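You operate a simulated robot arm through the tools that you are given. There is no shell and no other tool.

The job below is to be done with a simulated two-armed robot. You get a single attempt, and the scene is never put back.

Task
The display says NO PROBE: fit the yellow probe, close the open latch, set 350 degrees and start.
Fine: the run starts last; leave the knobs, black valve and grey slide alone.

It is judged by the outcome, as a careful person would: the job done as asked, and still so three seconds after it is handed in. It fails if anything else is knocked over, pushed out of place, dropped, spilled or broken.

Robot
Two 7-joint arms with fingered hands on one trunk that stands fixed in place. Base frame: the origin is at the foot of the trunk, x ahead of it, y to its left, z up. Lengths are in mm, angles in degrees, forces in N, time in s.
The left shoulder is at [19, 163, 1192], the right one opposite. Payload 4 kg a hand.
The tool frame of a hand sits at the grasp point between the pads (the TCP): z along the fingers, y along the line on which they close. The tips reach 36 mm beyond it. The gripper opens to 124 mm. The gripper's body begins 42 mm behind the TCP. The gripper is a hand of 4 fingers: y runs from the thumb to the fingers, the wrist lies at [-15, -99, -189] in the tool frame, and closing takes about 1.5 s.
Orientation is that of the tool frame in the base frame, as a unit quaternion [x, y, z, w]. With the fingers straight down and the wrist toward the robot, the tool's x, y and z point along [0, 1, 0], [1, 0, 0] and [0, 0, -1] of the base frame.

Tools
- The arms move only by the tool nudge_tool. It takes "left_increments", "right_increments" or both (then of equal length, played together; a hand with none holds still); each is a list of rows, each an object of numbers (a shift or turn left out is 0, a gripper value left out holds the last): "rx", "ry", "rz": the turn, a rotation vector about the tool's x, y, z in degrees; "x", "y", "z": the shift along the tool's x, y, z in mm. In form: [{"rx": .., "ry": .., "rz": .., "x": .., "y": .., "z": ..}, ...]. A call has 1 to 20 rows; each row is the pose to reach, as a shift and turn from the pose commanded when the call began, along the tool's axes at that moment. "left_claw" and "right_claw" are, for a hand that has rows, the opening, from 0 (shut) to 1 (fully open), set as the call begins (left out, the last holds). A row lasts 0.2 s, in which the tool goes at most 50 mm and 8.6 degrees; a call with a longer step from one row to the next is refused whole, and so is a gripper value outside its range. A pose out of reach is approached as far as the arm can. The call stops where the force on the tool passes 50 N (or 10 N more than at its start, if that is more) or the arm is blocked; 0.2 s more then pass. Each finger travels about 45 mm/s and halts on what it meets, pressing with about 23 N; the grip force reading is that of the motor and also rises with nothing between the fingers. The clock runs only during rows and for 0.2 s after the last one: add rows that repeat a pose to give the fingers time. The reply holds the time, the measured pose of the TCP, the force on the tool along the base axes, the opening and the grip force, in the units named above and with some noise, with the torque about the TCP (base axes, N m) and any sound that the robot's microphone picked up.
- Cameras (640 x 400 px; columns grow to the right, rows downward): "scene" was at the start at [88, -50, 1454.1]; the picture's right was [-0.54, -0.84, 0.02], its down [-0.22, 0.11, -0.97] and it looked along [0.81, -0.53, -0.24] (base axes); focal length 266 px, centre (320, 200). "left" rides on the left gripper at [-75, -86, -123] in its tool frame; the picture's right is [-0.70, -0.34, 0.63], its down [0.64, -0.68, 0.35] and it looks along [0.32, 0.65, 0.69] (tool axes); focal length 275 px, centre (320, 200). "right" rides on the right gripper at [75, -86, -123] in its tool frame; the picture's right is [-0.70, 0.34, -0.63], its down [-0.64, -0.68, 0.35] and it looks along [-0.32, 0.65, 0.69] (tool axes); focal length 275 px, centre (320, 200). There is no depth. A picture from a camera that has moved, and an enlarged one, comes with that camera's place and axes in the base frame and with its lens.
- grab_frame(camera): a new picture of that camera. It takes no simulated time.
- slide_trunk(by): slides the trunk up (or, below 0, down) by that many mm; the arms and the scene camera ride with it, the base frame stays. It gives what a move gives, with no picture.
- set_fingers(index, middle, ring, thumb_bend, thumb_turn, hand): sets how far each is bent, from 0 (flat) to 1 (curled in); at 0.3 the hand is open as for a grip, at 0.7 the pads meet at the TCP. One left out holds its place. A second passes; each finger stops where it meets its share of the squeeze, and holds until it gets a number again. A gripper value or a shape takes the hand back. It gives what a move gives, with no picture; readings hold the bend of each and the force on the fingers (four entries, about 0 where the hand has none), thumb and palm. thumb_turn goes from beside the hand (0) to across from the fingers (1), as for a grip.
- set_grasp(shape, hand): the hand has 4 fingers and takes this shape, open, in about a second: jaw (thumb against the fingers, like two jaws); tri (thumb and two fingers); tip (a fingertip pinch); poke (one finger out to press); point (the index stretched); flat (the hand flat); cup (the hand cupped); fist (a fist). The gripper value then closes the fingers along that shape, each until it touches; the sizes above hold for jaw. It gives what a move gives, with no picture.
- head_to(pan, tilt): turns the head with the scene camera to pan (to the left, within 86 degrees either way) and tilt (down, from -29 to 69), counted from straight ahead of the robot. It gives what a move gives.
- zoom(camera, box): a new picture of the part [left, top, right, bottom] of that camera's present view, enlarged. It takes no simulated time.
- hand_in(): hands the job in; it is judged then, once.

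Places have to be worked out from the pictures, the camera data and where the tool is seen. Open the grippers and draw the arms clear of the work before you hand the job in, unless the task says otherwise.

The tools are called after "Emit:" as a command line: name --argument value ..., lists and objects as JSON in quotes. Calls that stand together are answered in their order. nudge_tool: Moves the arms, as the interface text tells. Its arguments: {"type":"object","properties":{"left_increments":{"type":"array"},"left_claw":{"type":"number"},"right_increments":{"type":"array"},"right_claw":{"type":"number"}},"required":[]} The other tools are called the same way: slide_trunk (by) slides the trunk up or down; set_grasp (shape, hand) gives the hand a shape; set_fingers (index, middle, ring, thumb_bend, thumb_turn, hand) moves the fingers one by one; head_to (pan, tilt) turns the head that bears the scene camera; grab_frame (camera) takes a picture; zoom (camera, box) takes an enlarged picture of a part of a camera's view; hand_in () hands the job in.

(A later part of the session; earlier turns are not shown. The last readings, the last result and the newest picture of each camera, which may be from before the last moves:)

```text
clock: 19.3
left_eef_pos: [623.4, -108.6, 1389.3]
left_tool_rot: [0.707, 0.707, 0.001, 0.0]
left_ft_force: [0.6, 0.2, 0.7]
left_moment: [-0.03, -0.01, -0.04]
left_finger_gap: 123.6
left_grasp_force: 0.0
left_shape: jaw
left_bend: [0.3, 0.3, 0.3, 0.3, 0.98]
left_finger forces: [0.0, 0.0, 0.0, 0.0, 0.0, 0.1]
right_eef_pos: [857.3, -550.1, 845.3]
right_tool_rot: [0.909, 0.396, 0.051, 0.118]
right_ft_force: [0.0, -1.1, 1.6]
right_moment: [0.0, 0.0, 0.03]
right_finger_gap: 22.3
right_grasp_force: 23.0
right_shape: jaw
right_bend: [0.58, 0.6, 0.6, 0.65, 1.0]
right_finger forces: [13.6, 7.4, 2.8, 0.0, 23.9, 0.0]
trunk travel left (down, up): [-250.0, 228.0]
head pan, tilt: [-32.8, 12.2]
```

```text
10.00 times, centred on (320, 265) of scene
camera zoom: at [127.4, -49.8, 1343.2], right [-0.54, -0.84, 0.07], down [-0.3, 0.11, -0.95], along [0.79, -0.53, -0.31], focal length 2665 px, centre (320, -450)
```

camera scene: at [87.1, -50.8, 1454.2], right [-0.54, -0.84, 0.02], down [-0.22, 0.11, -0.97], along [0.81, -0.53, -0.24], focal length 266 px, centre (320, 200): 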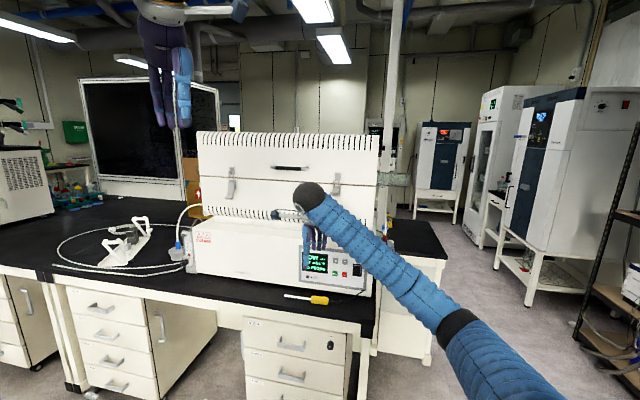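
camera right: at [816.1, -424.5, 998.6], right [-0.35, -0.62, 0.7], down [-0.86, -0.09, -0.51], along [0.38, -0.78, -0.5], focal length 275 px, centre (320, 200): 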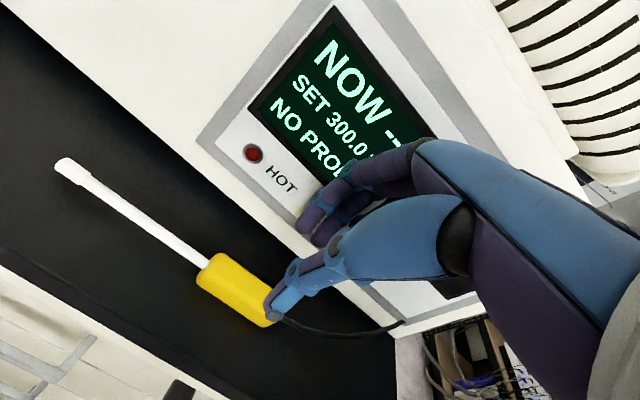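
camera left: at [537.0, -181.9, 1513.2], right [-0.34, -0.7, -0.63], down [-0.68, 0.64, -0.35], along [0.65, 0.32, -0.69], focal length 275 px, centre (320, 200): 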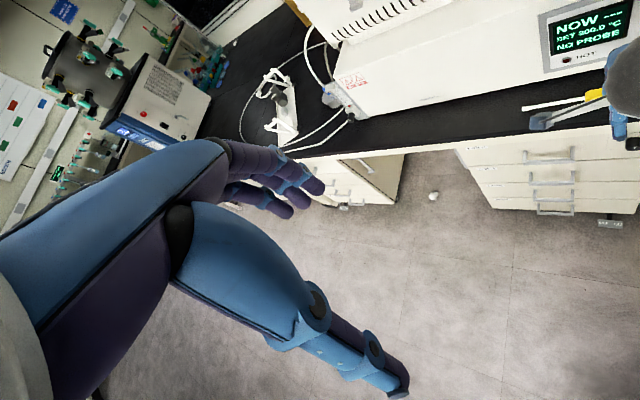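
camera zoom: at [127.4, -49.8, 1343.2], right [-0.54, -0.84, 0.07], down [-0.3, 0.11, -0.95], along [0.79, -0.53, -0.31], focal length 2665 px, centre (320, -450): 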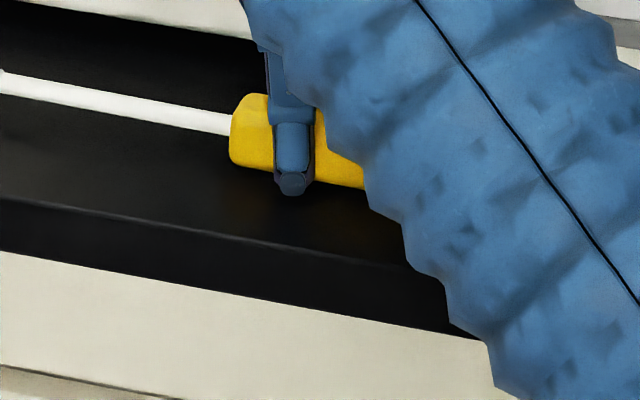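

The handle is gripped: gap 22 mm, thumb 24 N against fingers 13.6/7.4/2.8 N. I lift it slowly off the bench and draw it slightly back.

Emit:
nudge_tool --right_increments '[{"y": 1.3, "z": -4.8}, {"y": 2.6, "z": -9.7}, {"y": 5.2, "z": -19.3}, {"y": 3, "z": -31}, {"y": 0.5, "z": -43}, {"y": -3, "z": -57}, {"y": -3, "z": -57}]'

Emit:
grab_frame --camera "right"

Emit:
zoom --camera "scene" --box '[260, 220, 380, 300]'

```text
clock: 20.9
left_eef_pos: [623.1, -109.4, 1390.6]
left_tool_rot: [0.707, 0.707, 0.001, 0.0]
left_ft_force: [-0.4, 0.3, 0.1]
left_moment: [-0.01, 0.07, -0.03]
left_finger_gap: 123.9
left_grasp_force: 0.1
left_shape: jaw
left_bend: [0.3, 0.3, 0.3, 0.3, 0.98]
left_finger forces: [0.0, 0.1, 0.0, 0.0, 0.0, 0.0]
right_eef_pos: [842.8, -540.6, 899.4]
right_tool_rot: [0.909, 0.396, 0.051, 0.119]
right_ft_force: [0.5, -0.3, 0.1]
right_moment: [0.03, 0.04, 0.02]
right_finger_gap: 22.1
right_grasp_force: 23.4
right_shape: jaw
right_bend: [0.58, 0.61, 0.6, 0.65, 1.0]
right_finger forces: [13.6, 7.3, 2.6, 0.0, 23.7, 0.1]
trunk travel left (down, up): [-250.0, 228.0]
head pan, tilt: [-32.8, 12.2]
```

```text
taken
camera right: at [810.7, -406.6, 995.8], right [-0.35, -0.62, 0.7], down [-0.86, -0.08, -0.51], along [0.37, -0.78, -0.5], focal length 275 px, centre (320, 200)
```

right: 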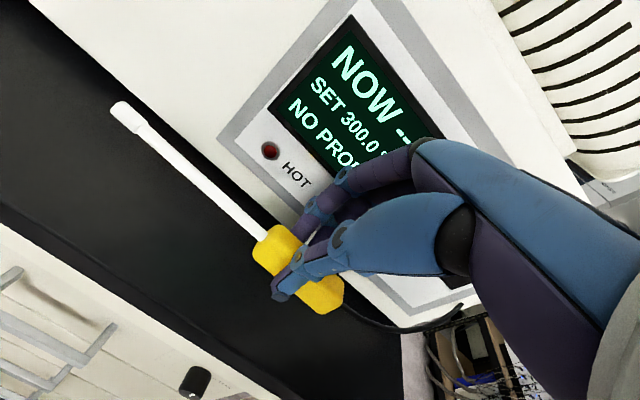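

```text
5.00 times, centred on (320, 260) of scene
camera zoom: at [127.6, -50.1, 1343.1], right [-0.54, -0.84, 0.07], down [-0.3, 0.11, -0.95], along [0.79, -0.53, -0.31], focal length 1333 px, centre (320, -100)
```

zoom: 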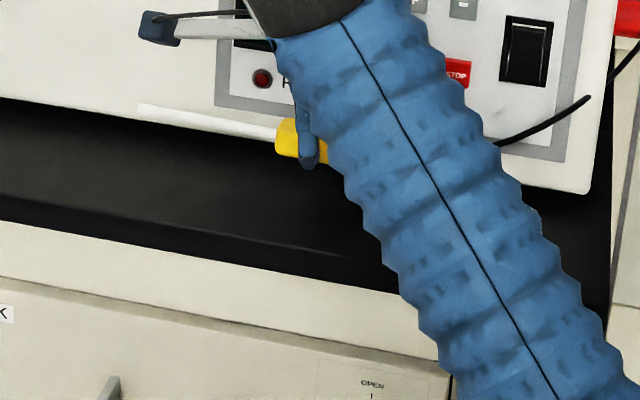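

The probe is lifted off the bench and held firmly. I zoom to measure how the sheath lies in the hand.

Emit:
zoom --camera "right" --box '[90, 80, 350, 320]'

Emit:
zoom --camera "left" --box '[480, 60, 640, 180]'

```text
1.67 times, centred on (220, 200) of right
camera zoom: at [810.7, -406.6, 995.8], right [-0.35, -0.62, 0.7], down [-0.86, -0.08, -0.51], along [0.37, -0.78, -0.5], focal length 459 px, centre (487, 200)
```

zoom: 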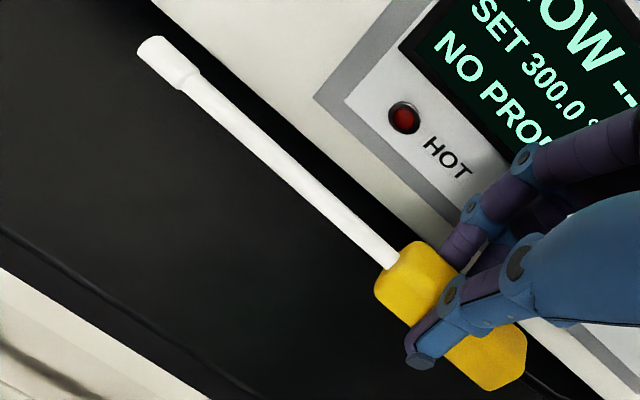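

```text
3.33 times, centred on (560, 120) of left
camera zoom: at [537.2, -182.1, 1513.1], right [-0.34, -0.7, -0.63], down [-0.68, 0.64, -0.35], along [0.65, 0.32, -0.69], focal length 918 px, centre (-480, 467)
```

zoom: 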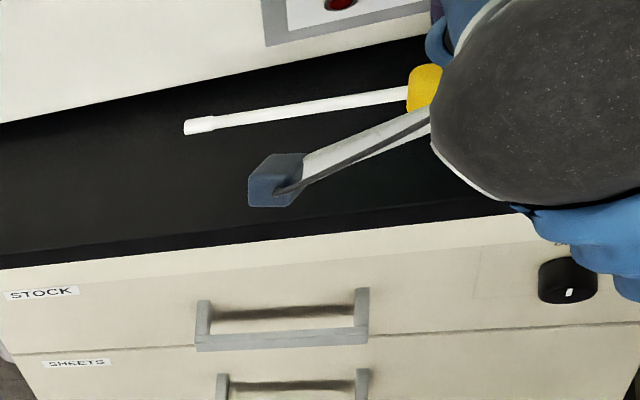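

The probe is held with its sheath roughly parallel to the furnace front. I draw it back from the furnace, raise it to port height, then pitch the hand up and carry it to the right.

Emit:
nudge_tool --right_increments '[{"x": 0.5, "y": -15, "z": -20}, {"x": 1, "y": -28, "z": -48}, {"x": 1.5, "y": -36, "z": -80}, {"x": 2, "y": -42, "z": -114}, {"x": 2.6, "y": -47, "z": -148}, {"x": 3.2, "y": -51, "z": -183}, {"x": 3.7, "y": -54, "z": -218}, {"x": 4.2, "y": -56, "z": -253}, {"x": 4.2, "y": -56, "z": -253}]'

Emit:
nudge_tool --right_increments '[{"rx": -6}, {"rx": -12}, {"rx": -18}, {"rx": -24}, {"rx": -30}, {"rx": -36}, {"rx": -42}, {"rx": -47.4}, {"rx": -47.4}]'

Emit:
grab_frame --camera "right"

Emit:
grab_frame --camera "scene"

```text
clock: 22.9
left_eef_pos: [622.2, -109.8, 1389.8]
left_tool_rot: [0.706, 0.708, 0.001, -0.001]
left_ft_force: [0.1, -0.9, -0.1]
left_moment: [0.01, -0.04, -0.02]
left_finger_gap: 123.9
left_grasp_force: 0.1
left_shape: jaw
left_bend: [0.3, 0.3, 0.3, 0.3, 0.98]
left_finger forces: [0.0, 0.0, 0.0, 0.1, 0.0, 0.0]
right_eef_pos: [758.1, -456.1, 1127.8]
right_tool_rot: [0.909, 0.396, 0.051, 0.121]
right_ft_force: [0.4, -0.5, -0.2]
right_moment: [0.03, -0.01, -0.02]
right_finger_gap: 22.0
right_grasp_force: 23.0
right_shape: jaw
right_bend: [0.58, 0.61, 0.6, 0.65, 1.0]
right_finger forces: [13.6, 7.3, 2.6, 0.0, 23.7, 0.0]
trunk travel left (down, up): [-250.0, 228.0]
head pan, tilt: [-32.8, 12.2]
```

```text
clock: 24.9
left_eef_pos: [622.4, -108.7, 1389.9]
left_tool_rot: [0.707, 0.707, 0.0, 0.0]
left_ft_force: [-0.6, 0.0, -0.3]
left_moment: [0.0, -0.03, 0.0]
left_finger_gap: 123.7
left_grasp_force: 0.2
left_shape: jaw
left_bend: [0.3, 0.3, 0.3, 0.3, 0.98]
left_finger forces: [0.1, 0.0, 0.1, 0.0, 0.1, 0.0]
right_eef_pos: [760.2, -455.1, 1129.3]
right_tool_rot: [0.784, 0.341, 0.205, 0.476]
right_ft_force: [-0.2, 0.7, -0.7]
right_moment: [0.05, 0.01, -0.01]
right_finger_gap: 21.9
right_grasp_force: 22.4
right_shape: jaw
right_bend: [0.58, 0.61, 0.6, 0.65, 1.0]
right_finger forces: [13.5, 7.2, 2.7, 0.0, 23.8, 0.1]
trunk travel left (down, up): [-250.0, 228.0]
head pan, tilt: [-32.8, 12.2]
```

```text
taken
camera right: at [701.4, -297.7, 1109.8], right [-0.77, -0.23, 0.59], down [-0.45, -0.47, -0.76], along [0.45, -0.85, 0.26], focal length 275 px, centre (320, 200)
```

right: 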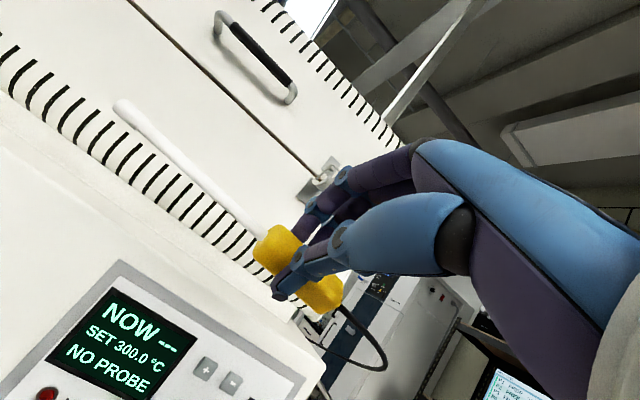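

```text
taken
camera scene: at [127.4, -49.8, 1343.2], right [-0.54, -0.84, 0.07], down [-0.3, 0.11, -0.95], along [0.79, -0.53, -0.31], focal length 266 px, centre (320, 200)
```

scene: 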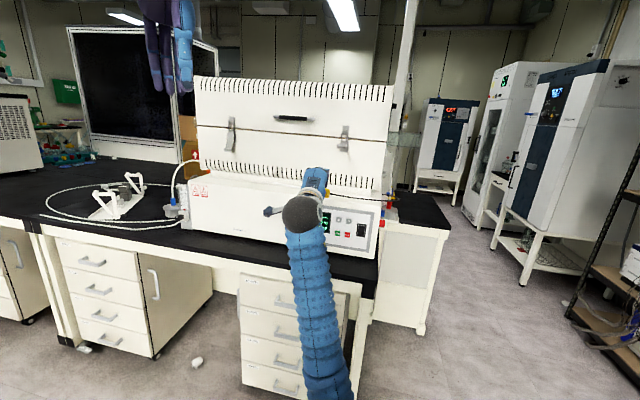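

Now I carry the probe to the right at the same height, well in front of the furnace.

Emit:
nudge_tool --right_increments '[{"x": -42, "y": -0.7, "z": -1.3}, {"x": -84, "y": -1.4, "z": -2.6}, {"x": -127, "y": -2, "z": -3.9}, {"x": -169, "y": -2.7, "z": -5.2}, {"x": -211, "y": -3.4, "z": -6.6}, {"x": -254, "y": -4.1, "z": -7.9}, {"x": -296, "y": -4.8, "z": -9.2}, {"x": -338, "y": -5.5, "z": -10.5}, {"x": -381, "y": -6.2, "z": -11.8}, {"x": -381, "y": -6.2, "z": -11.8}]'

Emit:
grab_frame --camera "right"

Emit:
grab_frame --camera "scene"

```text
clock: 27.1
left_eef_pos: [623.6, -107.4, 1389.7]
left_tool_rot: [0.707, 0.707, 0.0, -0.001]
left_ft_force: [-0.4, -0.2, -0.2]
left_moment: [-0.02, 0.02, 0.02]
left_finger_gap: 123.8
left_grasp_force: 0.0
left_shape: jaw
left_bend: [0.3, 0.3, 0.3, 0.3, 0.98]
left_finger forces: [0.0, 0.0, 0.0, 0.1, 0.0, 0.0]
right_eef_pos: [491.2, -724.8, 1129.6]
right_tool_rot: [0.784, 0.343, 0.207, 0.474]
right_ft_force: [-0.3, -0.1, -0.6]
right_moment: [0.03, 0.02, -0.01]
right_finger_gap: 21.9
right_grasp_force: 22.6
right_shape: jaw
right_bend: [0.58, 0.61, 0.6, 0.65, 1.0]
right_finger forces: [13.3, 7.1, 2.7, 0.1, 23.5, 0.0]
trunk travel left (down, up): [-250.0, 228.0]
head pan, tilt: [-32.8, 12.2]
```

```text
taken
camera right: at [432.6, -567.8, 1110.7], right [-0.77, -0.23, 0.59], down [-0.45, -0.47, -0.76], along [0.46, -0.85, 0.25], focal length 275 px, centre (320, 200)
```

right: 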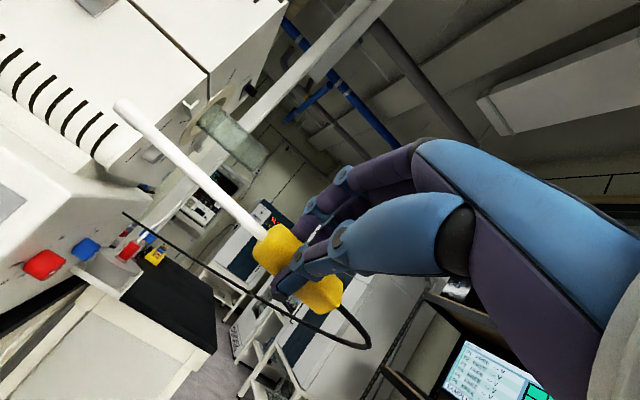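

```text
taken
camera scene: at [128.0, -49.3, 1343.1], right [-0.54, -0.84, 0.07], down [-0.3, 0.11, -0.95], along [0.79, -0.53, -0.31], focal length 266 px, centre (320, 200)
```

scene: 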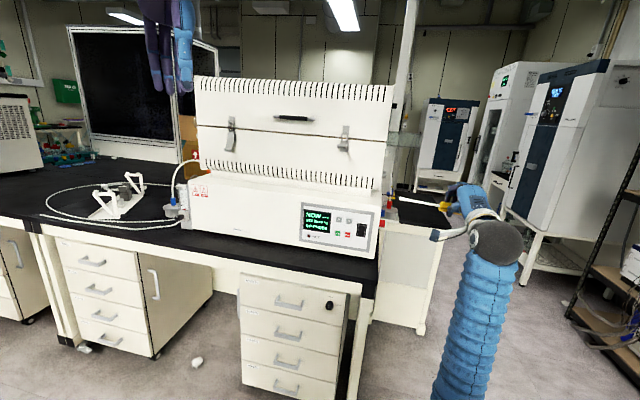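

The stub and the probe are both in the right camera's view now. I zoom in on both views.

Emit:
zoom --camera "right" --box '[90, 80, 250, 180]'

Emit:
zoom --camera "scene" --box '[360, 150, 480, 225]'

```text
4.00 times, centred on (170, 130) of right
camera zoom: at [432.6, -567.8, 1110.7], right [-0.77, -0.23, 0.59], down [-0.45, -0.47, -0.76], along [0.46, -0.85, 0.25], focal length 1101 px, centre (920, 480)
```

zoom: 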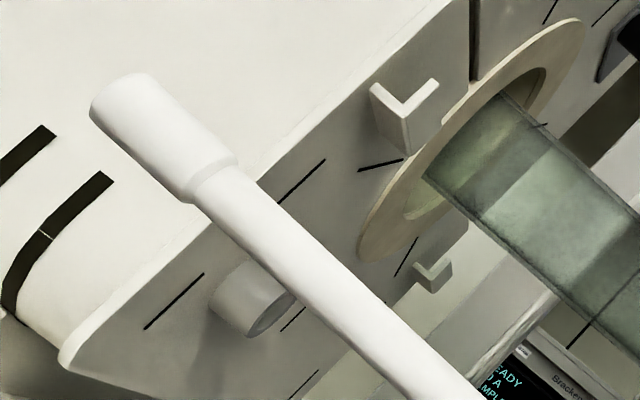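

```text
5.33 times, centred on (420, 188) of scene
camera zoom: at [128.0, -49.3, 1343.1], right [-0.54, -0.84, 0.07], down [-0.3, 0.11, -0.95], along [0.79, -0.53, -0.31], focal length 1421 px, centre (-213, 267)
```

zoom: 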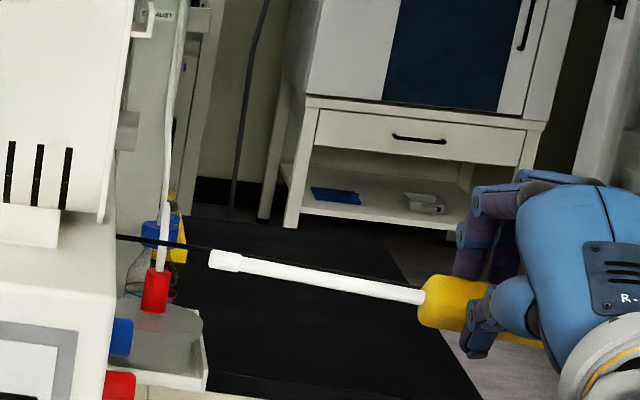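

I zoom further on the stub's opening in the right view, and on its profile in the scene view.

Emit:
zoom --camera "right" --box '[130, 130, 178, 170]'

Emit:
zoom --camera "scene" --box '[364, 150, 412, 190]'

Emit:
zoom --camera "right" --box '[100, 90, 200, 190]'

```text
10.00 times, centred on (154, 150) of right
camera zoom: at [432.6, -567.8, 1110.7], right [-0.77, -0.23, 0.59], down [-0.45, -0.47, -0.76], along [0.46, -0.85, 0.25], focal length 2753 px, centre (1980, 700)
```

zoom: 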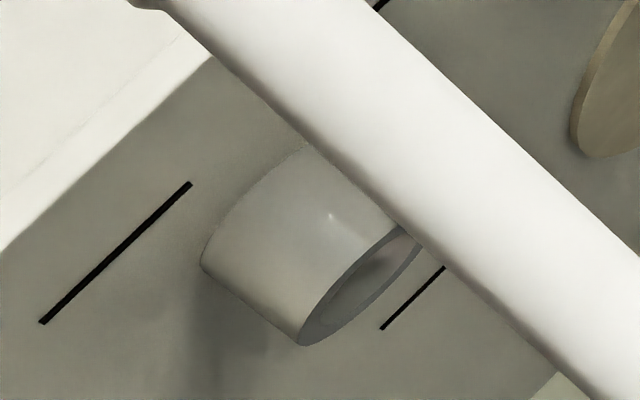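

```text
10.00 times, centred on (388, 170) of scene
camera zoom: at [128.0, -49.3, 1343.1], right [-0.54, -0.84, 0.07], down [-0.3, 0.11, -0.95], along [0.79, -0.53, -0.31], focal length 2665 px, centre (-360, 500)
```

zoom: 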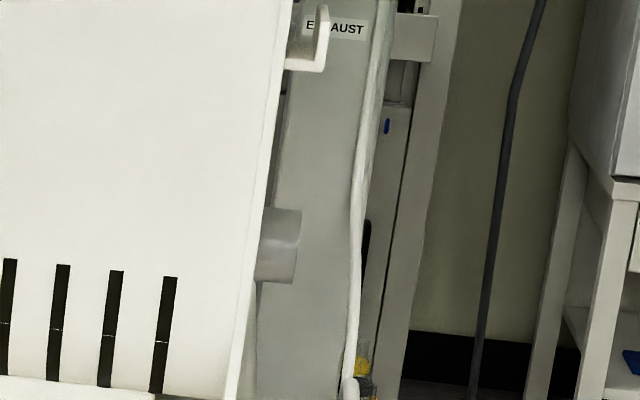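

```text
4.00 times, centred on (150, 140) of right
camera zoom: at [432.6, -567.8, 1110.7], right [-0.77, -0.23, 0.59], down [-0.45, -0.47, -0.76], along [0.46, -0.85, 0.25], focal length 1101 px, centre (1000, 440)
```

zoom: 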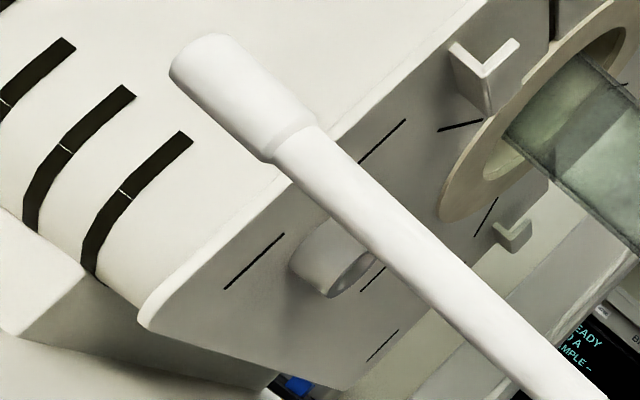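

From both views I place the port face at a≈9.7, b≈1218, z≈1119. The probe tip sits about 139 mm ahead of the TCP, with the sheath pitched up roughly 4°. I level the sheath and move forward in front of the port, tip still about 35 mm short of it sideways.

Emit:
nudge_tool --right_increments '[{"rx": 0.2, "ry": -2.0, "rz": -3.8}, {"x": -1.6, "y": 19, "z": 35, "rx": 0.2, "ry": -2.0, "rz": -3.8}, {"x": -3.1, "y": 38, "z": 70, "rx": 0.2, "ry": -2.0, "rz": -3.8}, {"x": -4.7, "y": 57.5, "z": 105, "rx": 0.2, "ry": -2.0, "rz": -3.8}, {"x": -6.2, "y": 77, "z": 140, "rx": 0.2, "ry": -2.0, "rz": -3.8}, {"x": -7.8, "y": 96, "z": 175, "rx": 0.2, "ry": -2.0, "rz": -3.8}, {"x": -9.3, "y": 115, "z": 210, "rx": 0.2, "ry": -2.0, "rz": -3.8}, {"x": -10.9, "y": 134.4, "z": 245.4, "rx": 0.2, "ry": -2.0, "rz": -3.8}, {"x": -10.9, "y": 134.4, "z": 245.4, "rx": 0.2, "ry": -2.0, "rz": -3.8}]'

Emit:
grab_frame --camera "right"

Emit:
zoom --camera "scene" --box '[364, 140, 460, 200]'

```text
clock: 29.1
left_eef_pos: [623.3, -107.2, 1388.2]
left_tool_rot: [0.707, 0.707, 0.0, -0.001]
left_ft_force: [0.5, 0.2, 0.1]
left_moment: [0.02, -0.03, -0.03]
left_finger_gap: 123.6
left_grasp_force: 0.0
left_shape: jaw
left_bend: [0.3, 0.3, 0.3, 0.3, 0.98]
left_finger forces: [0.1, 0.0, 0.0, 0.1, 0.1, 0.0]
right_eef_pos: [688.7, -925.3, 1134.0]
right_tool_rot: [0.777, 0.36, 0.175, 0.485]
right_ft_force: [-0.4, -0.3, -0.5]
right_moment: [-0.01, 0.01, 0.0]
right_finger_gap: 21.6
right_grasp_force: 23.0
right_shape: jaw
right_bend: [0.58, 0.61, 0.6, 0.65, 1.0]
right_finger forces: [13.4, 7.2, 2.6, 0.1, 23.5, 0.1]
trunk travel left (down, up): [-250.0, 228.0]
head pan, tilt: [-32.8, 12.2]
```

```text
taken
camera right: at [629.2, -769.0, 1110.0], right [-0.74, -0.2, 0.65], down [-0.49, -0.51, -0.71], along [0.47, -0.84, 0.27], focal length 275 px, centre (320, 200)
```

right: 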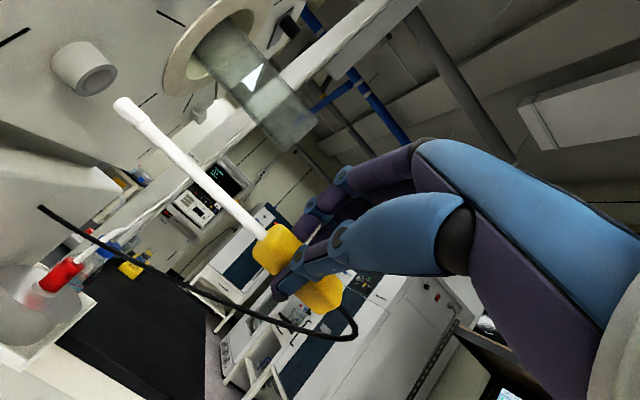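

```text
6.67 times, centred on (412, 170) of scene
camera zoom: at [127.2, -49.8, 1343.2], right [-0.54, -0.84, 0.07], down [-0.3, 0.11, -0.95], along [0.79, -0.53, -0.31], focal length 1777 px, centre (-293, 400)
```

zoom: 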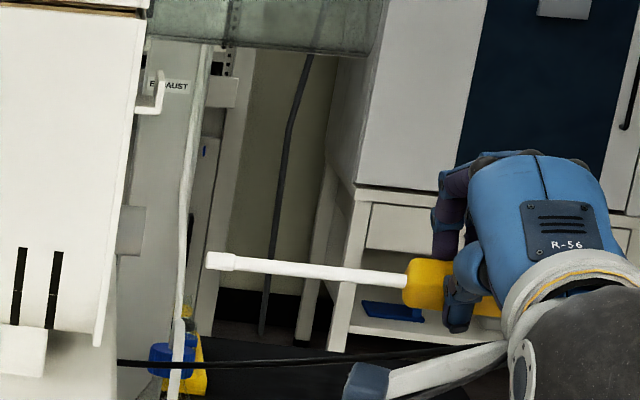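

The sheath now looks level and points at the port. I zoom on both views to compare tip and bore.

Emit:
zoom --camera "right" --box '[40, 30, 200, 130]'

Emit:
zoom --camera "scene" --box '[370, 160, 418, 190]'

```text
4.00 times, centred on (120, 80) of right
camera zoom: at [629.2, -769.0, 1110.0], right [-0.74, -0.2, 0.65], down [-0.49, -0.51, -0.71], along [0.47, -0.84, 0.27], focal length 1101 px, centre (1120, 680)
```

zoom: 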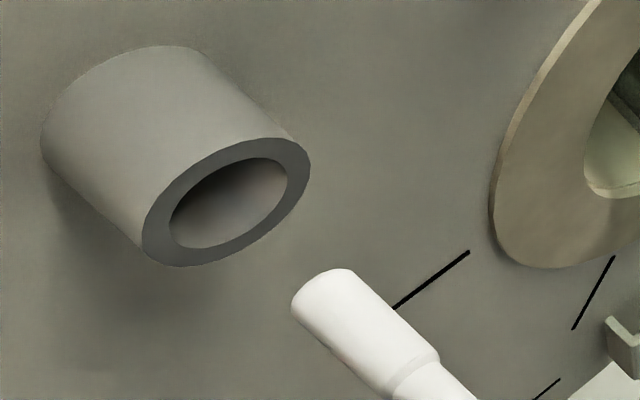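

```text
13.33 times, centred on (394, 175) of scene
camera zoom: at [127.2, -49.8, 1343.2], right [-0.54, -0.84, 0.07], down [-0.3, 0.11, -0.95], along [0.79, -0.53, -0.31], focal length 3554 px, centre (-667, 533)
```

zoom: 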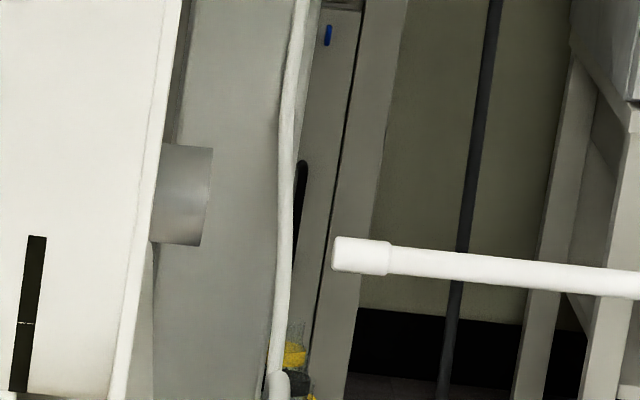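

Both views agree that the tip is about 3 mm low and 48 mm short in depth, and the sheath points slightly down. I raise its pitch by 1° and move 45 mm deeper, still to the right of the port.

Emit:
nudge_tool --right_increments '[{"ry": 0.47, "rz": 0.88}, {"x": -0.5, "y": 7, "z": 13, "ry": 0.47, "rz": 0.88}, {"x": -1.1, "y": 14, "z": 26, "ry": 0.47, "rz": 0.88}, {"x": -1.6, "y": 20.9, "z": 39.7, "ry": 0.47, "rz": 0.88}, {"x": -1.6, "y": 20.9, "z": 39.7, "ry": 0.47, "rz": 0.88}]'

Emit:
zoom --camera "right" --box '[40, 30, 200, 130]'

Emit:
zoom --camera "scene" --box '[370, 160, 418, 190]'

Emit:
grab_frame --camera "right"

```text
clock: 30.3
left_eef_pos: [622.8, -107.7, 1389.9]
left_tool_rot: [0.707, 0.707, -0.001, 0.001]
left_ft_force: [0.0, -0.3, 0.3]
left_moment: [-0.03, 0.03, -0.01]
left_finger_gap: 123.9
left_grasp_force: 0.1
left_shape: jaw
left_bend: [0.3, 0.3, 0.3, 0.3, 0.98]
left_finger forces: [0.0, 0.0, 0.0, 0.0, 0.0, 0.1]
right_eef_pos: [720.5, -954.5, 1135.0]
right_tool_rot: [0.779, 0.356, 0.182, 0.483]
right_ft_force: [-0.5, 0.2, -0.2]
right_moment: [-0.01, -0.04, -0.01]
right_finger_gap: 21.7
right_grasp_force: 23.4
right_shape: jaw
right_bend: [0.58, 0.61, 0.6, 0.65, 1.0]
right_finger forces: [13.5, 7.1, 2.6, 0.0, 23.4, 0.1]
trunk travel left (down, up): [-250.0, 228.0]
head pan, tilt: [-32.8, 12.2]
```

```text
4.00 times, centred on (120, 80) of right
camera zoom: at [660.3, -798.6, 1111.9], right [-0.74, -0.21, 0.63], down [-0.48, -0.5, -0.72], along [0.47, -0.84, 0.27], focal length 1101 px, centre (1120, 680)
```

zoom: 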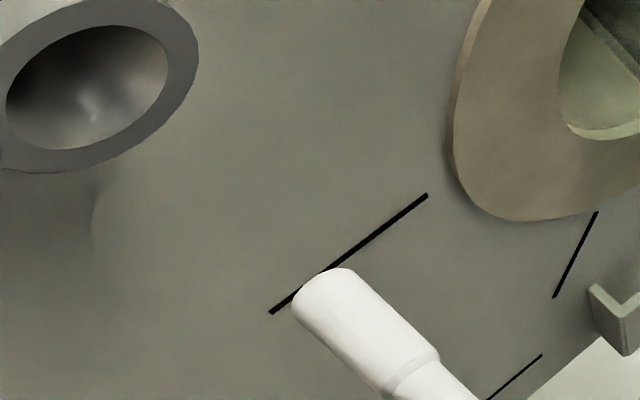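

```text
13.33 times, centred on (394, 175) of scene
camera zoom: at [127.4, -49.9, 1343.2], right [-0.54, -0.84, 0.07], down [-0.3, 0.11, -0.95], along [0.79, -0.53, -0.31], focal length 3554 px, centre (-667, 533)
```

zoom: 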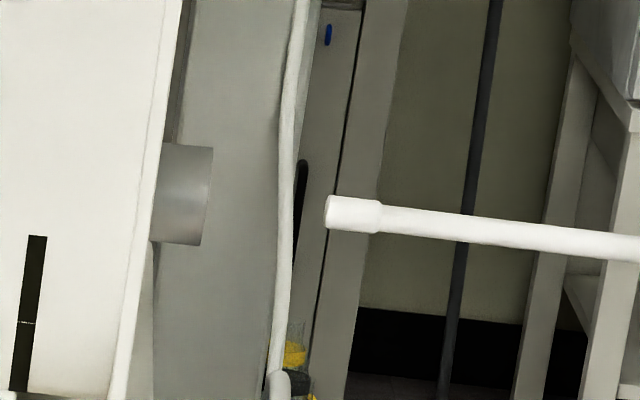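

```text
taken
camera right: at [660.3, -798.6, 1111.9], right [-0.74, -0.21, 0.63], down [-0.48, -0.5, -0.72], along [0.47, -0.84, 0.27], focal length 275 px, centre (320, 200)
```

right: 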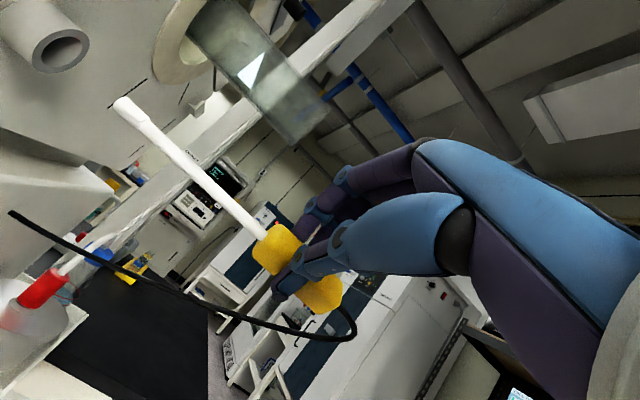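

The tip is now level with the bore and about 5 mm short in depth. I check the sheath's direction more precisely before inserting.

Emit:
zoom --camera "right" --box '[100, 80, 292, 250]'

Emit:
zoom --camera "scene" --box '[380, 150, 460, 200]'

```text
2.35 times, centred on (196, 165) of right
camera zoom: at [660.3, -798.6, 1111.9], right [-0.74, -0.21, 0.63], down [-0.48, -0.5, -0.72], along [0.47, -0.84, 0.27], focal length 648 px, centre (612, 282)
```

zoom: 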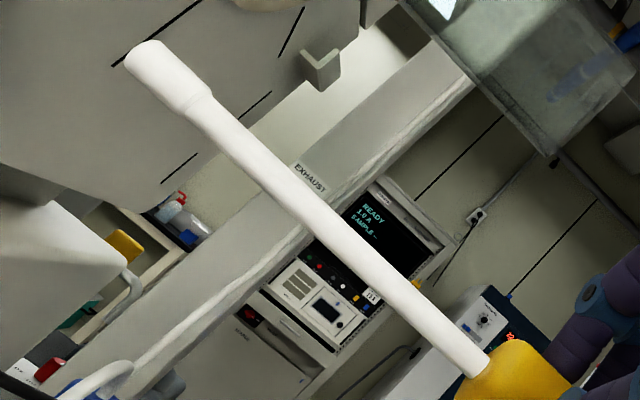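

```text
8.00 times, centred on (420, 175) of scene
camera zoom: at [127.4, -49.9, 1343.2], right [-0.54, -0.84, 0.07], down [-0.3, 0.11, -0.95], along [0.79, -0.53, -0.31], focal length 2132 px, centre (-480, 400)
```

zoom: 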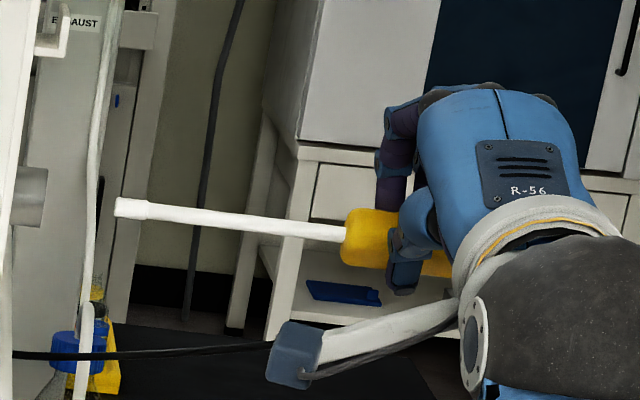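

The sheath now points about 1° up, so I take that back. I also close the 5 mm depth offset and bring the tip to about 15 mm from the port face.

Emit:
nudge_tool --right_increments '[{"x": -0.3, "y": 4.3, "z": 3.4, "ry": -0.42, "rz": -0.8}, {"x": 10, "y": 5, "z": 3.4, "ry": -0.42, "rz": -0.8}, {"x": 21.6, "y": 5.8, "z": 3.5, "ry": -0.42, "rz": -0.8}, {"x": 21.6, "y": 5.8, "z": 3.5, "ry": -0.42, "rz": -0.8}]'

Emit:
zoom --camera "right" --box '[40, 30, 200, 130]'

Emit:
zoom --camera "scene" --box '[370, 160, 418, 190]'

Emit:
zoom --camera "right" --box '[0, 0, 192, 120]'

```text
clock: 31.3
left_eef_pos: [622.6, -107.4, 1390.7]
left_tool_rot: [0.707, 0.707, -0.001, 0.0]
left_ft_force: [-0.7, -0.3, 0.9]
left_moment: [-0.02, -0.03, -0.01]
left_finger_gap: 123.6
left_grasp_force: 0.1
left_shape: jaw
left_bend: [0.3, 0.3, 0.3, 0.3, 0.98]
left_finger forces: [0.0, 0.1, 0.0, 0.1, 0.1, 0.0]
right_eef_pos: [740.0, -943.2, 1136.0]
right_tool_rot: [0.777, 0.359, 0.176, 0.486]
right_ft_force: [0.3, -0.3, -0.2]
right_moment: [-0.03, 0.04, -0.01]
right_finger_gap: 22.0
right_grasp_force: 23.0
right_shape: jaw
right_bend: [0.58, 0.61, 0.6, 0.65, 1.0]
right_finger forces: [13.4, 7.2, 2.6, 0.1, 23.4, 0.0]
trunk travel left (down, up): [-250.0, 228.0]
head pan, tilt: [-32.8, 12.2]
```

```text
4.00 times, centred on (120, 80) of right
camera zoom: at [679.8, -787.2, 1113.2], right [-0.74, -0.2, 0.64], down [-0.49, -0.5, -0.71], along [0.47, -0.84, 0.27], focal length 1101 px, centre (1120, 680)
```

zoom: 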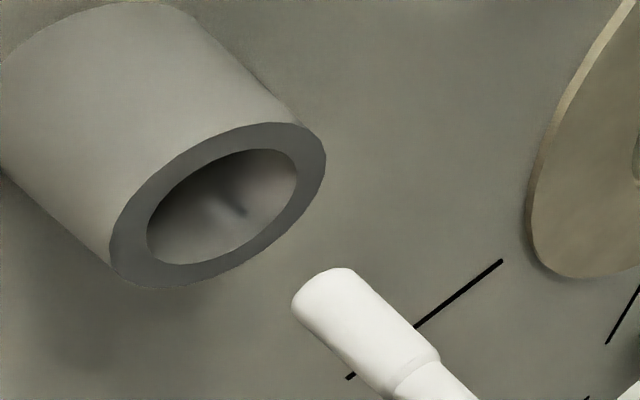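

```text
13.33 times, centred on (394, 175) of scene
camera zoom: at [127.3, -50.2, 1343.2], right [-0.54, -0.84, 0.07], down [-0.3, 0.11, -0.95], along [0.79, -0.53, -0.31], focal length 3554 px, centre (-667, 533)
```

zoom: 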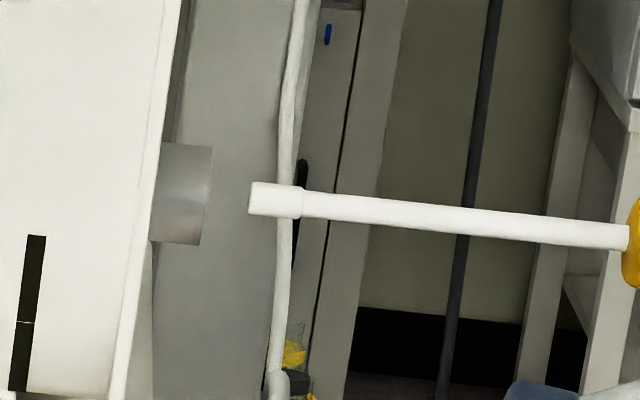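

```text
3.33 times, centred on (96, 60) of right
camera zoom: at [679.8, -787.2, 1113.2], right [-0.74, -0.2, 0.64], down [-0.49, -0.5, -0.71], along [0.47, -0.84, 0.27], focal length 918 px, centre (1067, 667)
```

zoom: 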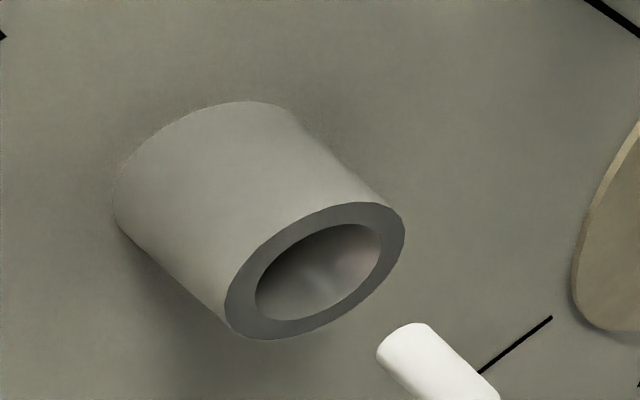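

Tip and bore line up in both views to within about a millimetre, with 15 mm left to the face. I insert along the bore axis by 35 mm in small steps, watching the force.

Emit:
nudge_tool --right_increments '[{"x": 5, "y": 0.4}, {"x": 10, "y": 0.8}, {"x": 15, "y": 1.25}, {"x": 20, "y": 1.7, "z": -0.1}, {"x": 25, "y": 2.1, "z": -0.1}, {"x": 30, "y": 2.5, "z": -0.1}, {"x": 34.9, "y": 2.9, "z": -0.15}]'

Emit:
zoom --camera "right" --box '[40, 30, 200, 130]'

Emit:
zoom --camera "scene" --box '[370, 160, 418, 190]'

```text
clock: 32.9
left_eef_pos: [622.6, -108.3, 1389.5]
left_tool_rot: [0.707, 0.707, 0.0, 0.0]
left_ft_force: [-0.3, 0.1, 0.1]
left_moment: [-0.02, 0.01, 0.01]
left_finger_gap: 123.7
left_grasp_force: 0.1
left_shape: jaw
left_bend: [0.3, 0.3, 0.3, 0.3, 0.98]
left_finger forces: [0.0, 0.2, 0.0, 0.1, 0.1, 0.0]
right_eef_pos: [762.4, -917.8, 1138.1]
right_tool_rot: [0.777, 0.36, 0.177, 0.486]
right_ft_force: [1.2, 0.4, -1.0]
right_moment: [0.0, 0.03, 0.04]
right_finger_gap: 21.9
right_grasp_force: 23.6
right_shape: jaw
right_bend: [0.58, 0.61, 0.6, 0.65, 1.0]
right_finger forces: [13.3, 7.2, 2.6, 0.0, 23.5, 0.0]
trunk travel left (down, up): [-250.0, 228.0]
head pan, tilt: [-32.8, 12.2]
```

```text
4.00 times, centred on (120, 80) of right
camera zoom: at [704.1, -762.7, 1113.9], right [-0.74, -0.2, 0.64], down [-0.49, -0.5, -0.71], along [0.47, -0.84, 0.27], focal length 1101 px, centre (1120, 680)
```

zoom: 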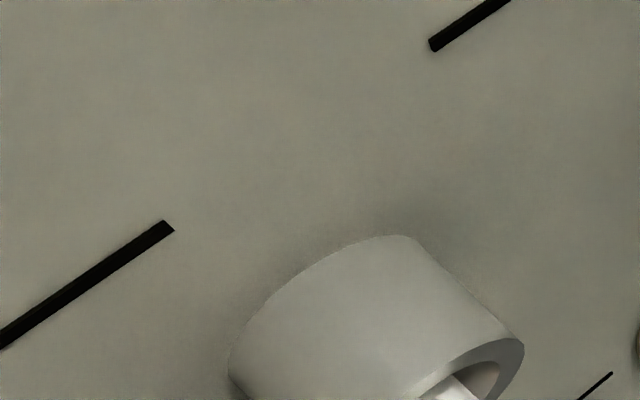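

```text
13.33 times, centred on (394, 175) of scene
camera zoom: at [127.5, -50.0, 1343.2], right [-0.54, -0.84, 0.07], down [-0.3, 0.11, -0.95], along [0.79, -0.53, -0.31], focal length 3554 px, centre (-667, 533)
```

zoom: 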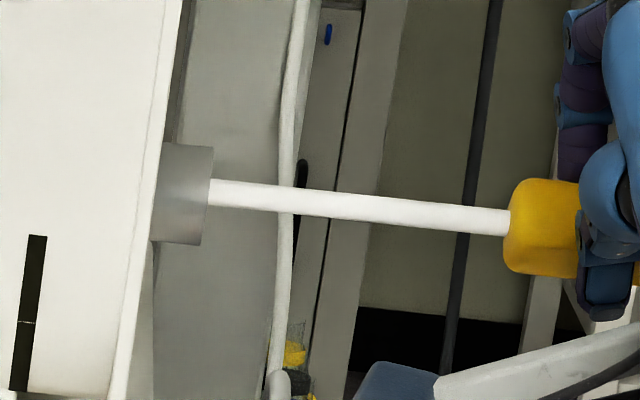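

The tip is inside the bore with no contact force. I check centring of the sheath in the bore.

Emit:
zoom --camera "right" --box '[90, 80, 218, 160]'

Emit:
zoom --camera "right" --box '[80, 70, 340, 240]'

```text
5.00 times, centred on (154, 120) of right
camera zoom: at [704.1, -762.7, 1113.9], right [-0.74, -0.2, 0.64], down [-0.49, -0.5, -0.71], along [0.47, -0.84, 0.27], focal length 1376 px, centre (1150, 600)
```

zoom: 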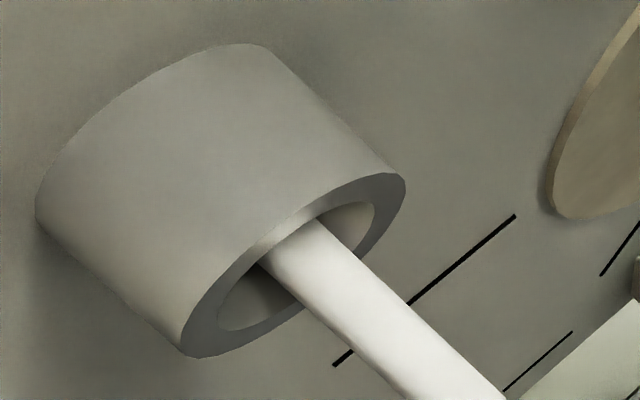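

```text
2.35 times, centred on (210, 155) of right
camera zoom: at [704.1, -762.7, 1113.9], right [-0.74, -0.2, 0.64], down [-0.49, -0.5, -0.71], along [0.47, -0.84, 0.27], focal length 648 px, centre (579, 306)
```

zoom: 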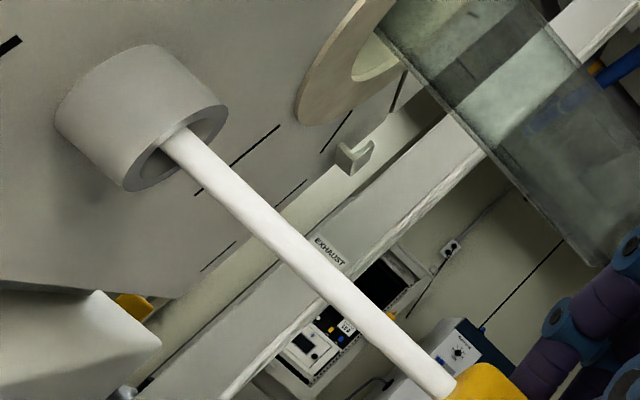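

The sheath is inside the bore, about 1 mm above centre, which is well within the clearance. I continue inserting 45 mm while lowering by 1 mm.

Emit:
nudge_tool --right_increments '[{"x": 6, "y": -0.4, "z": 0.4}, {"x": 12, "y": 0.1, "z": 0.4}, {"x": 18, "y": 0.6, "z": 0.4}, {"x": 24, "y": 1.1, "z": 0.4}, {"x": 30, "y": 1.6, "z": 0.3}, {"x": 36, "y": 2.1, "z": 0.3}, {"x": 42, "y": 2.6, "z": 0.3}, {"x": 44.9, "y": 2.8, "z": 0.3}]'

Emit:
grab_frame --camera "right"

Emit:
zoom --camera "scene" --box '[364, 140, 460, 200]'

```text
clock: 34.7
left_eef_pos: [623.7, -107.4, 1389.8]
left_tool_rot: [0.707, 0.707, 0.0, 0.0]
left_ft_force: [0.0, -0.2, -0.4]
left_moment: [0.03, 0.0, -0.01]
left_finger_gap: 123.5
left_grasp_force: 0.2
left_shape: jaw
left_bend: [0.3, 0.3, 0.3, 0.3, 0.98]
left_finger forces: [0.0, 0.1, 0.1, 0.0, 0.0, 0.1]
right_eef_pos: [794.8, -887.2, 1137.0]
right_tool_rot: [0.777, 0.36, 0.176, 0.485]
right_ft_force: [-0.5, 0.2, -0.3]
right_moment: [0.01, 0.0, 0.0]
right_finger_gap: 21.7
right_grasp_force: 23.0
right_shape: jaw
right_bend: [0.58, 0.61, 0.6, 0.65, 1.0]
right_finger forces: [13.3, 7.1, 2.2, 0.0, 23.7, 0.0]
trunk travel left (down, up): [-250.0, 228.0]
head pan, tilt: [-32.8, 12.2]
```

```text
taken
camera right: at [735.8, -731.8, 1112.0], right [-0.74, -0.2, 0.65], down [-0.49, -0.5, -0.71], along [0.47, -0.84, 0.27], focal length 275 px, centre (320, 200)
```

right: 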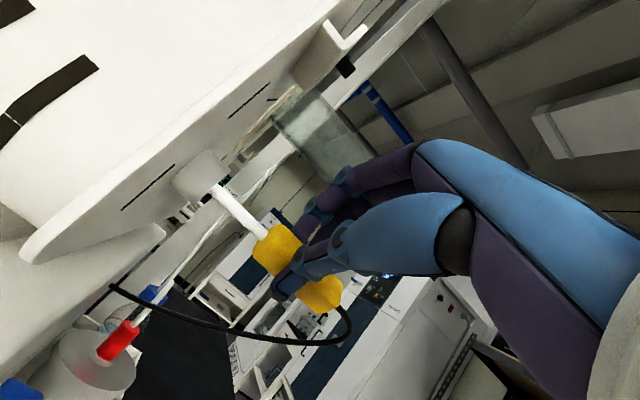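

```text
6.67 times, centred on (412, 170) of scene
camera zoom: at [127.4, -50.0, 1343.2], right [-0.54, -0.84, 0.07], down [-0.3, 0.11, -0.95], along [0.79, -0.53, -0.31], focal length 1777 px, centre (-293, 400)
```

zoom: 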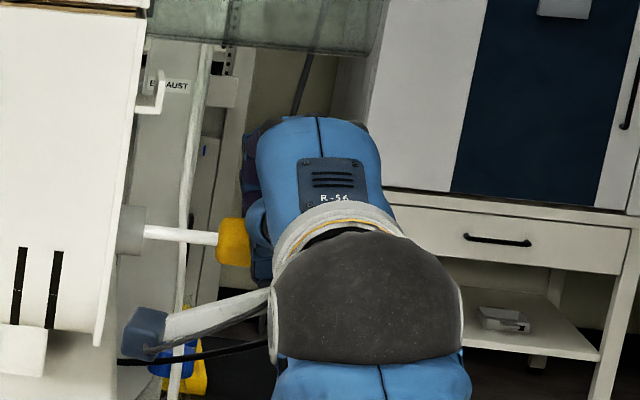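

The sheath is 65 mm in with no resistance and about 45 mm remains. I continue with 34 mm, then approach the seat slowly.

Emit:
nudge_tool --right_increments '[{"x": 6, "y": 0.5}, {"x": 12, "y": 1}, {"x": 18, "y": 1.5, "z": -0.1}, {"x": 24, "y": 2, "z": -0.1}, {"x": 30, "y": 2.5, "z": -0.1}, {"x": 34, "y": 2.8, "z": -0.15}]'

Emit:
grab_frame --camera "right"

Emit:
zoom --camera "scene" --box '[340, 140, 436, 200]'

Emit:
zoom --camera "scene" --box '[290, 195, 380, 250]'

```text
clock: 36.1
left_eef_pos: [622.8, -107.3, 1388.7]
left_tool_rot: [0.707, 0.707, 0.0, 0.0]
left_ft_force: [0.4, -0.4, 0.0]
left_moment: [0.0, 0.01, -0.03]
left_finger_gap: 123.6
left_grasp_force: 0.0
left_shape: jaw
left_bend: [0.3, 0.3, 0.3, 0.3, 0.98]
left_finger forces: [0.0, 0.1, 0.0, 0.0, 0.1, 0.0]
right_eef_pos: [818.7, -860.3, 1134.9]
right_tool_rot: [0.777, 0.359, 0.176, 0.486]
right_ft_force: [-0.7, 1.0, -1.1]
right_moment: [-0.01, 0.03, 0.01]
right_finger_gap: 21.6
right_grasp_force: 22.9
right_shape: jaw
right_bend: [0.58, 0.61, 0.61, 0.65, 1.0]
right_finger forces: [13.4, 7.1, 2.3, 0.1, 24.0, 0.1]
trunk travel left (down, up): [-250.0, 228.0]
head pan, tilt: [-32.8, 12.2]
```

```text
taken
camera right: at [759.7, -706.2, 1111.5], right [-0.74, -0.2, 0.64], down [-0.49, -0.5, -0.71], along [0.47, -0.84, 0.27], focal length 275 px, centre (320, 200)
```

right: 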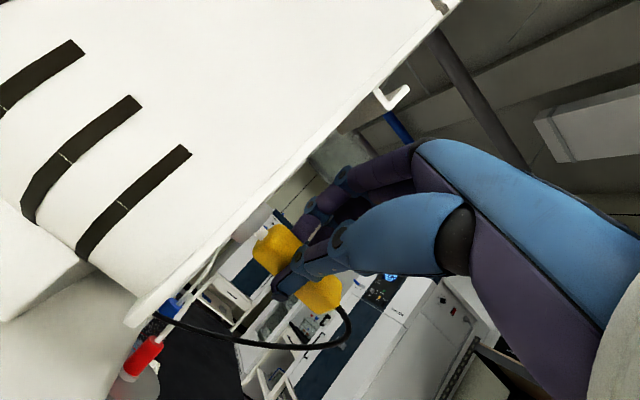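

```text
6.67 times, centred on (388, 170) of scene
camera zoom: at [127.4, -49.9, 1343.2], right [-0.54, -0.84, 0.07], down [-0.3, 0.11, -0.95], along [0.79, -0.53, -0.31], focal length 1777 px, centre (-133, 400)
```

zoom: 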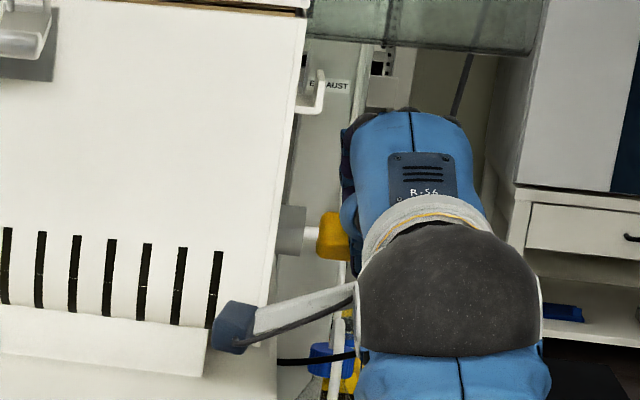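

```text
7.11 times, centred on (335, 222) of scene
camera zoom: at [127.4, -49.9, 1343.2], right [-0.54, -0.84, 0.07], down [-0.3, 0.11, -0.95], along [0.79, -0.53, -0.31], focal length 1895 px, centre (213, 40)
```

zoom: 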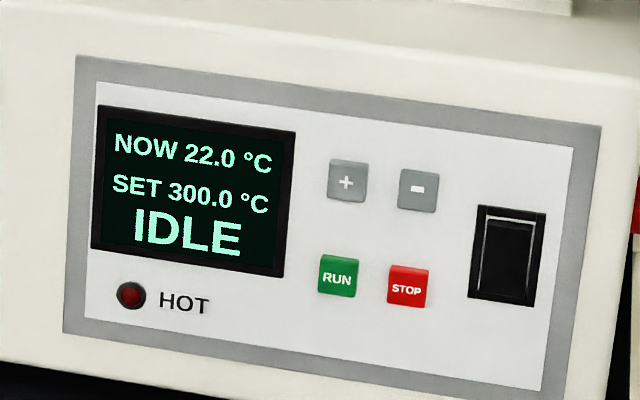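

The display now reads NOW 22.0 / IDLE, so the probe is detected. About 9 mm remains to the seat, so I push on slowly to seat it fully.

Emit:
nudge_tool --right_increments '[{"x": 2, "y": 0.2}, {"x": 4, "y": 0.3}, {"x": 6, "y": 0.5}]'

Emit:
zoom --camera "scene" --box '[364, 160, 412, 190]'

```text
clock: 36.9
left_eef_pos: [623.1, -108.2, 1390.4]
left_tool_rot: [0.707, 0.707, 0.0, -0.001]
left_ft_force: [-0.2, 0.1, -0.9]
left_moment: [0.02, 0.0, 0.01]
left_finger_gap: 123.4
left_grasp_force: 0.0
left_shape: jaw
left_bend: [0.3, 0.3, 0.3, 0.3, 0.98]
left_finger forces: [0.0, 0.1, 0.1, 0.0, 0.0, 0.0]
right_eef_pos: [824.1, -857.6, 1135.4]
right_tool_rot: [0.777, 0.36, 0.176, 0.485]
right_ft_force: [-1.1, 0.0, -0.9]
right_moment: [0.01, 0.01, 0.0]
right_finger_gap: 22.0
right_grasp_force: 23.3
right_shape: jaw
right_bend: [0.58, 0.61, 0.61, 0.65, 1.0]
right_finger forces: [13.2, 7.1, 2.5, 0.0, 24.1, 0.0]
trunk travel left (down, up): [-250.0, 228.0]
head pan, tilt: [-32.8, 12.2]
```

```text
13.33 times, centred on (388, 175) of scene
camera zoom: at [127.5, -49.9, 1343.2], right [-0.54, -0.84, 0.07], down [-0.3, 0.11, -0.95], along [0.79, -0.53, -0.31], focal length 3554 px, centre (-587, 533)
```

zoom: 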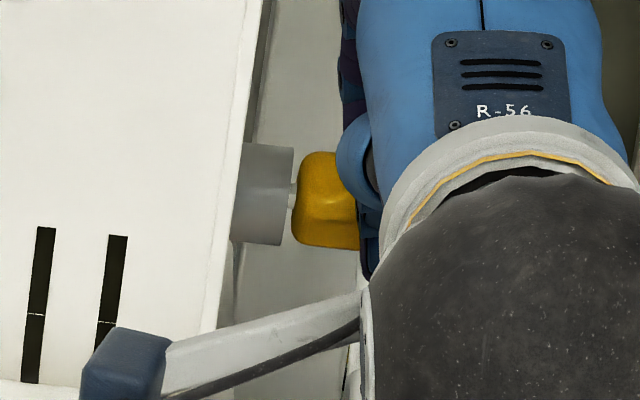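

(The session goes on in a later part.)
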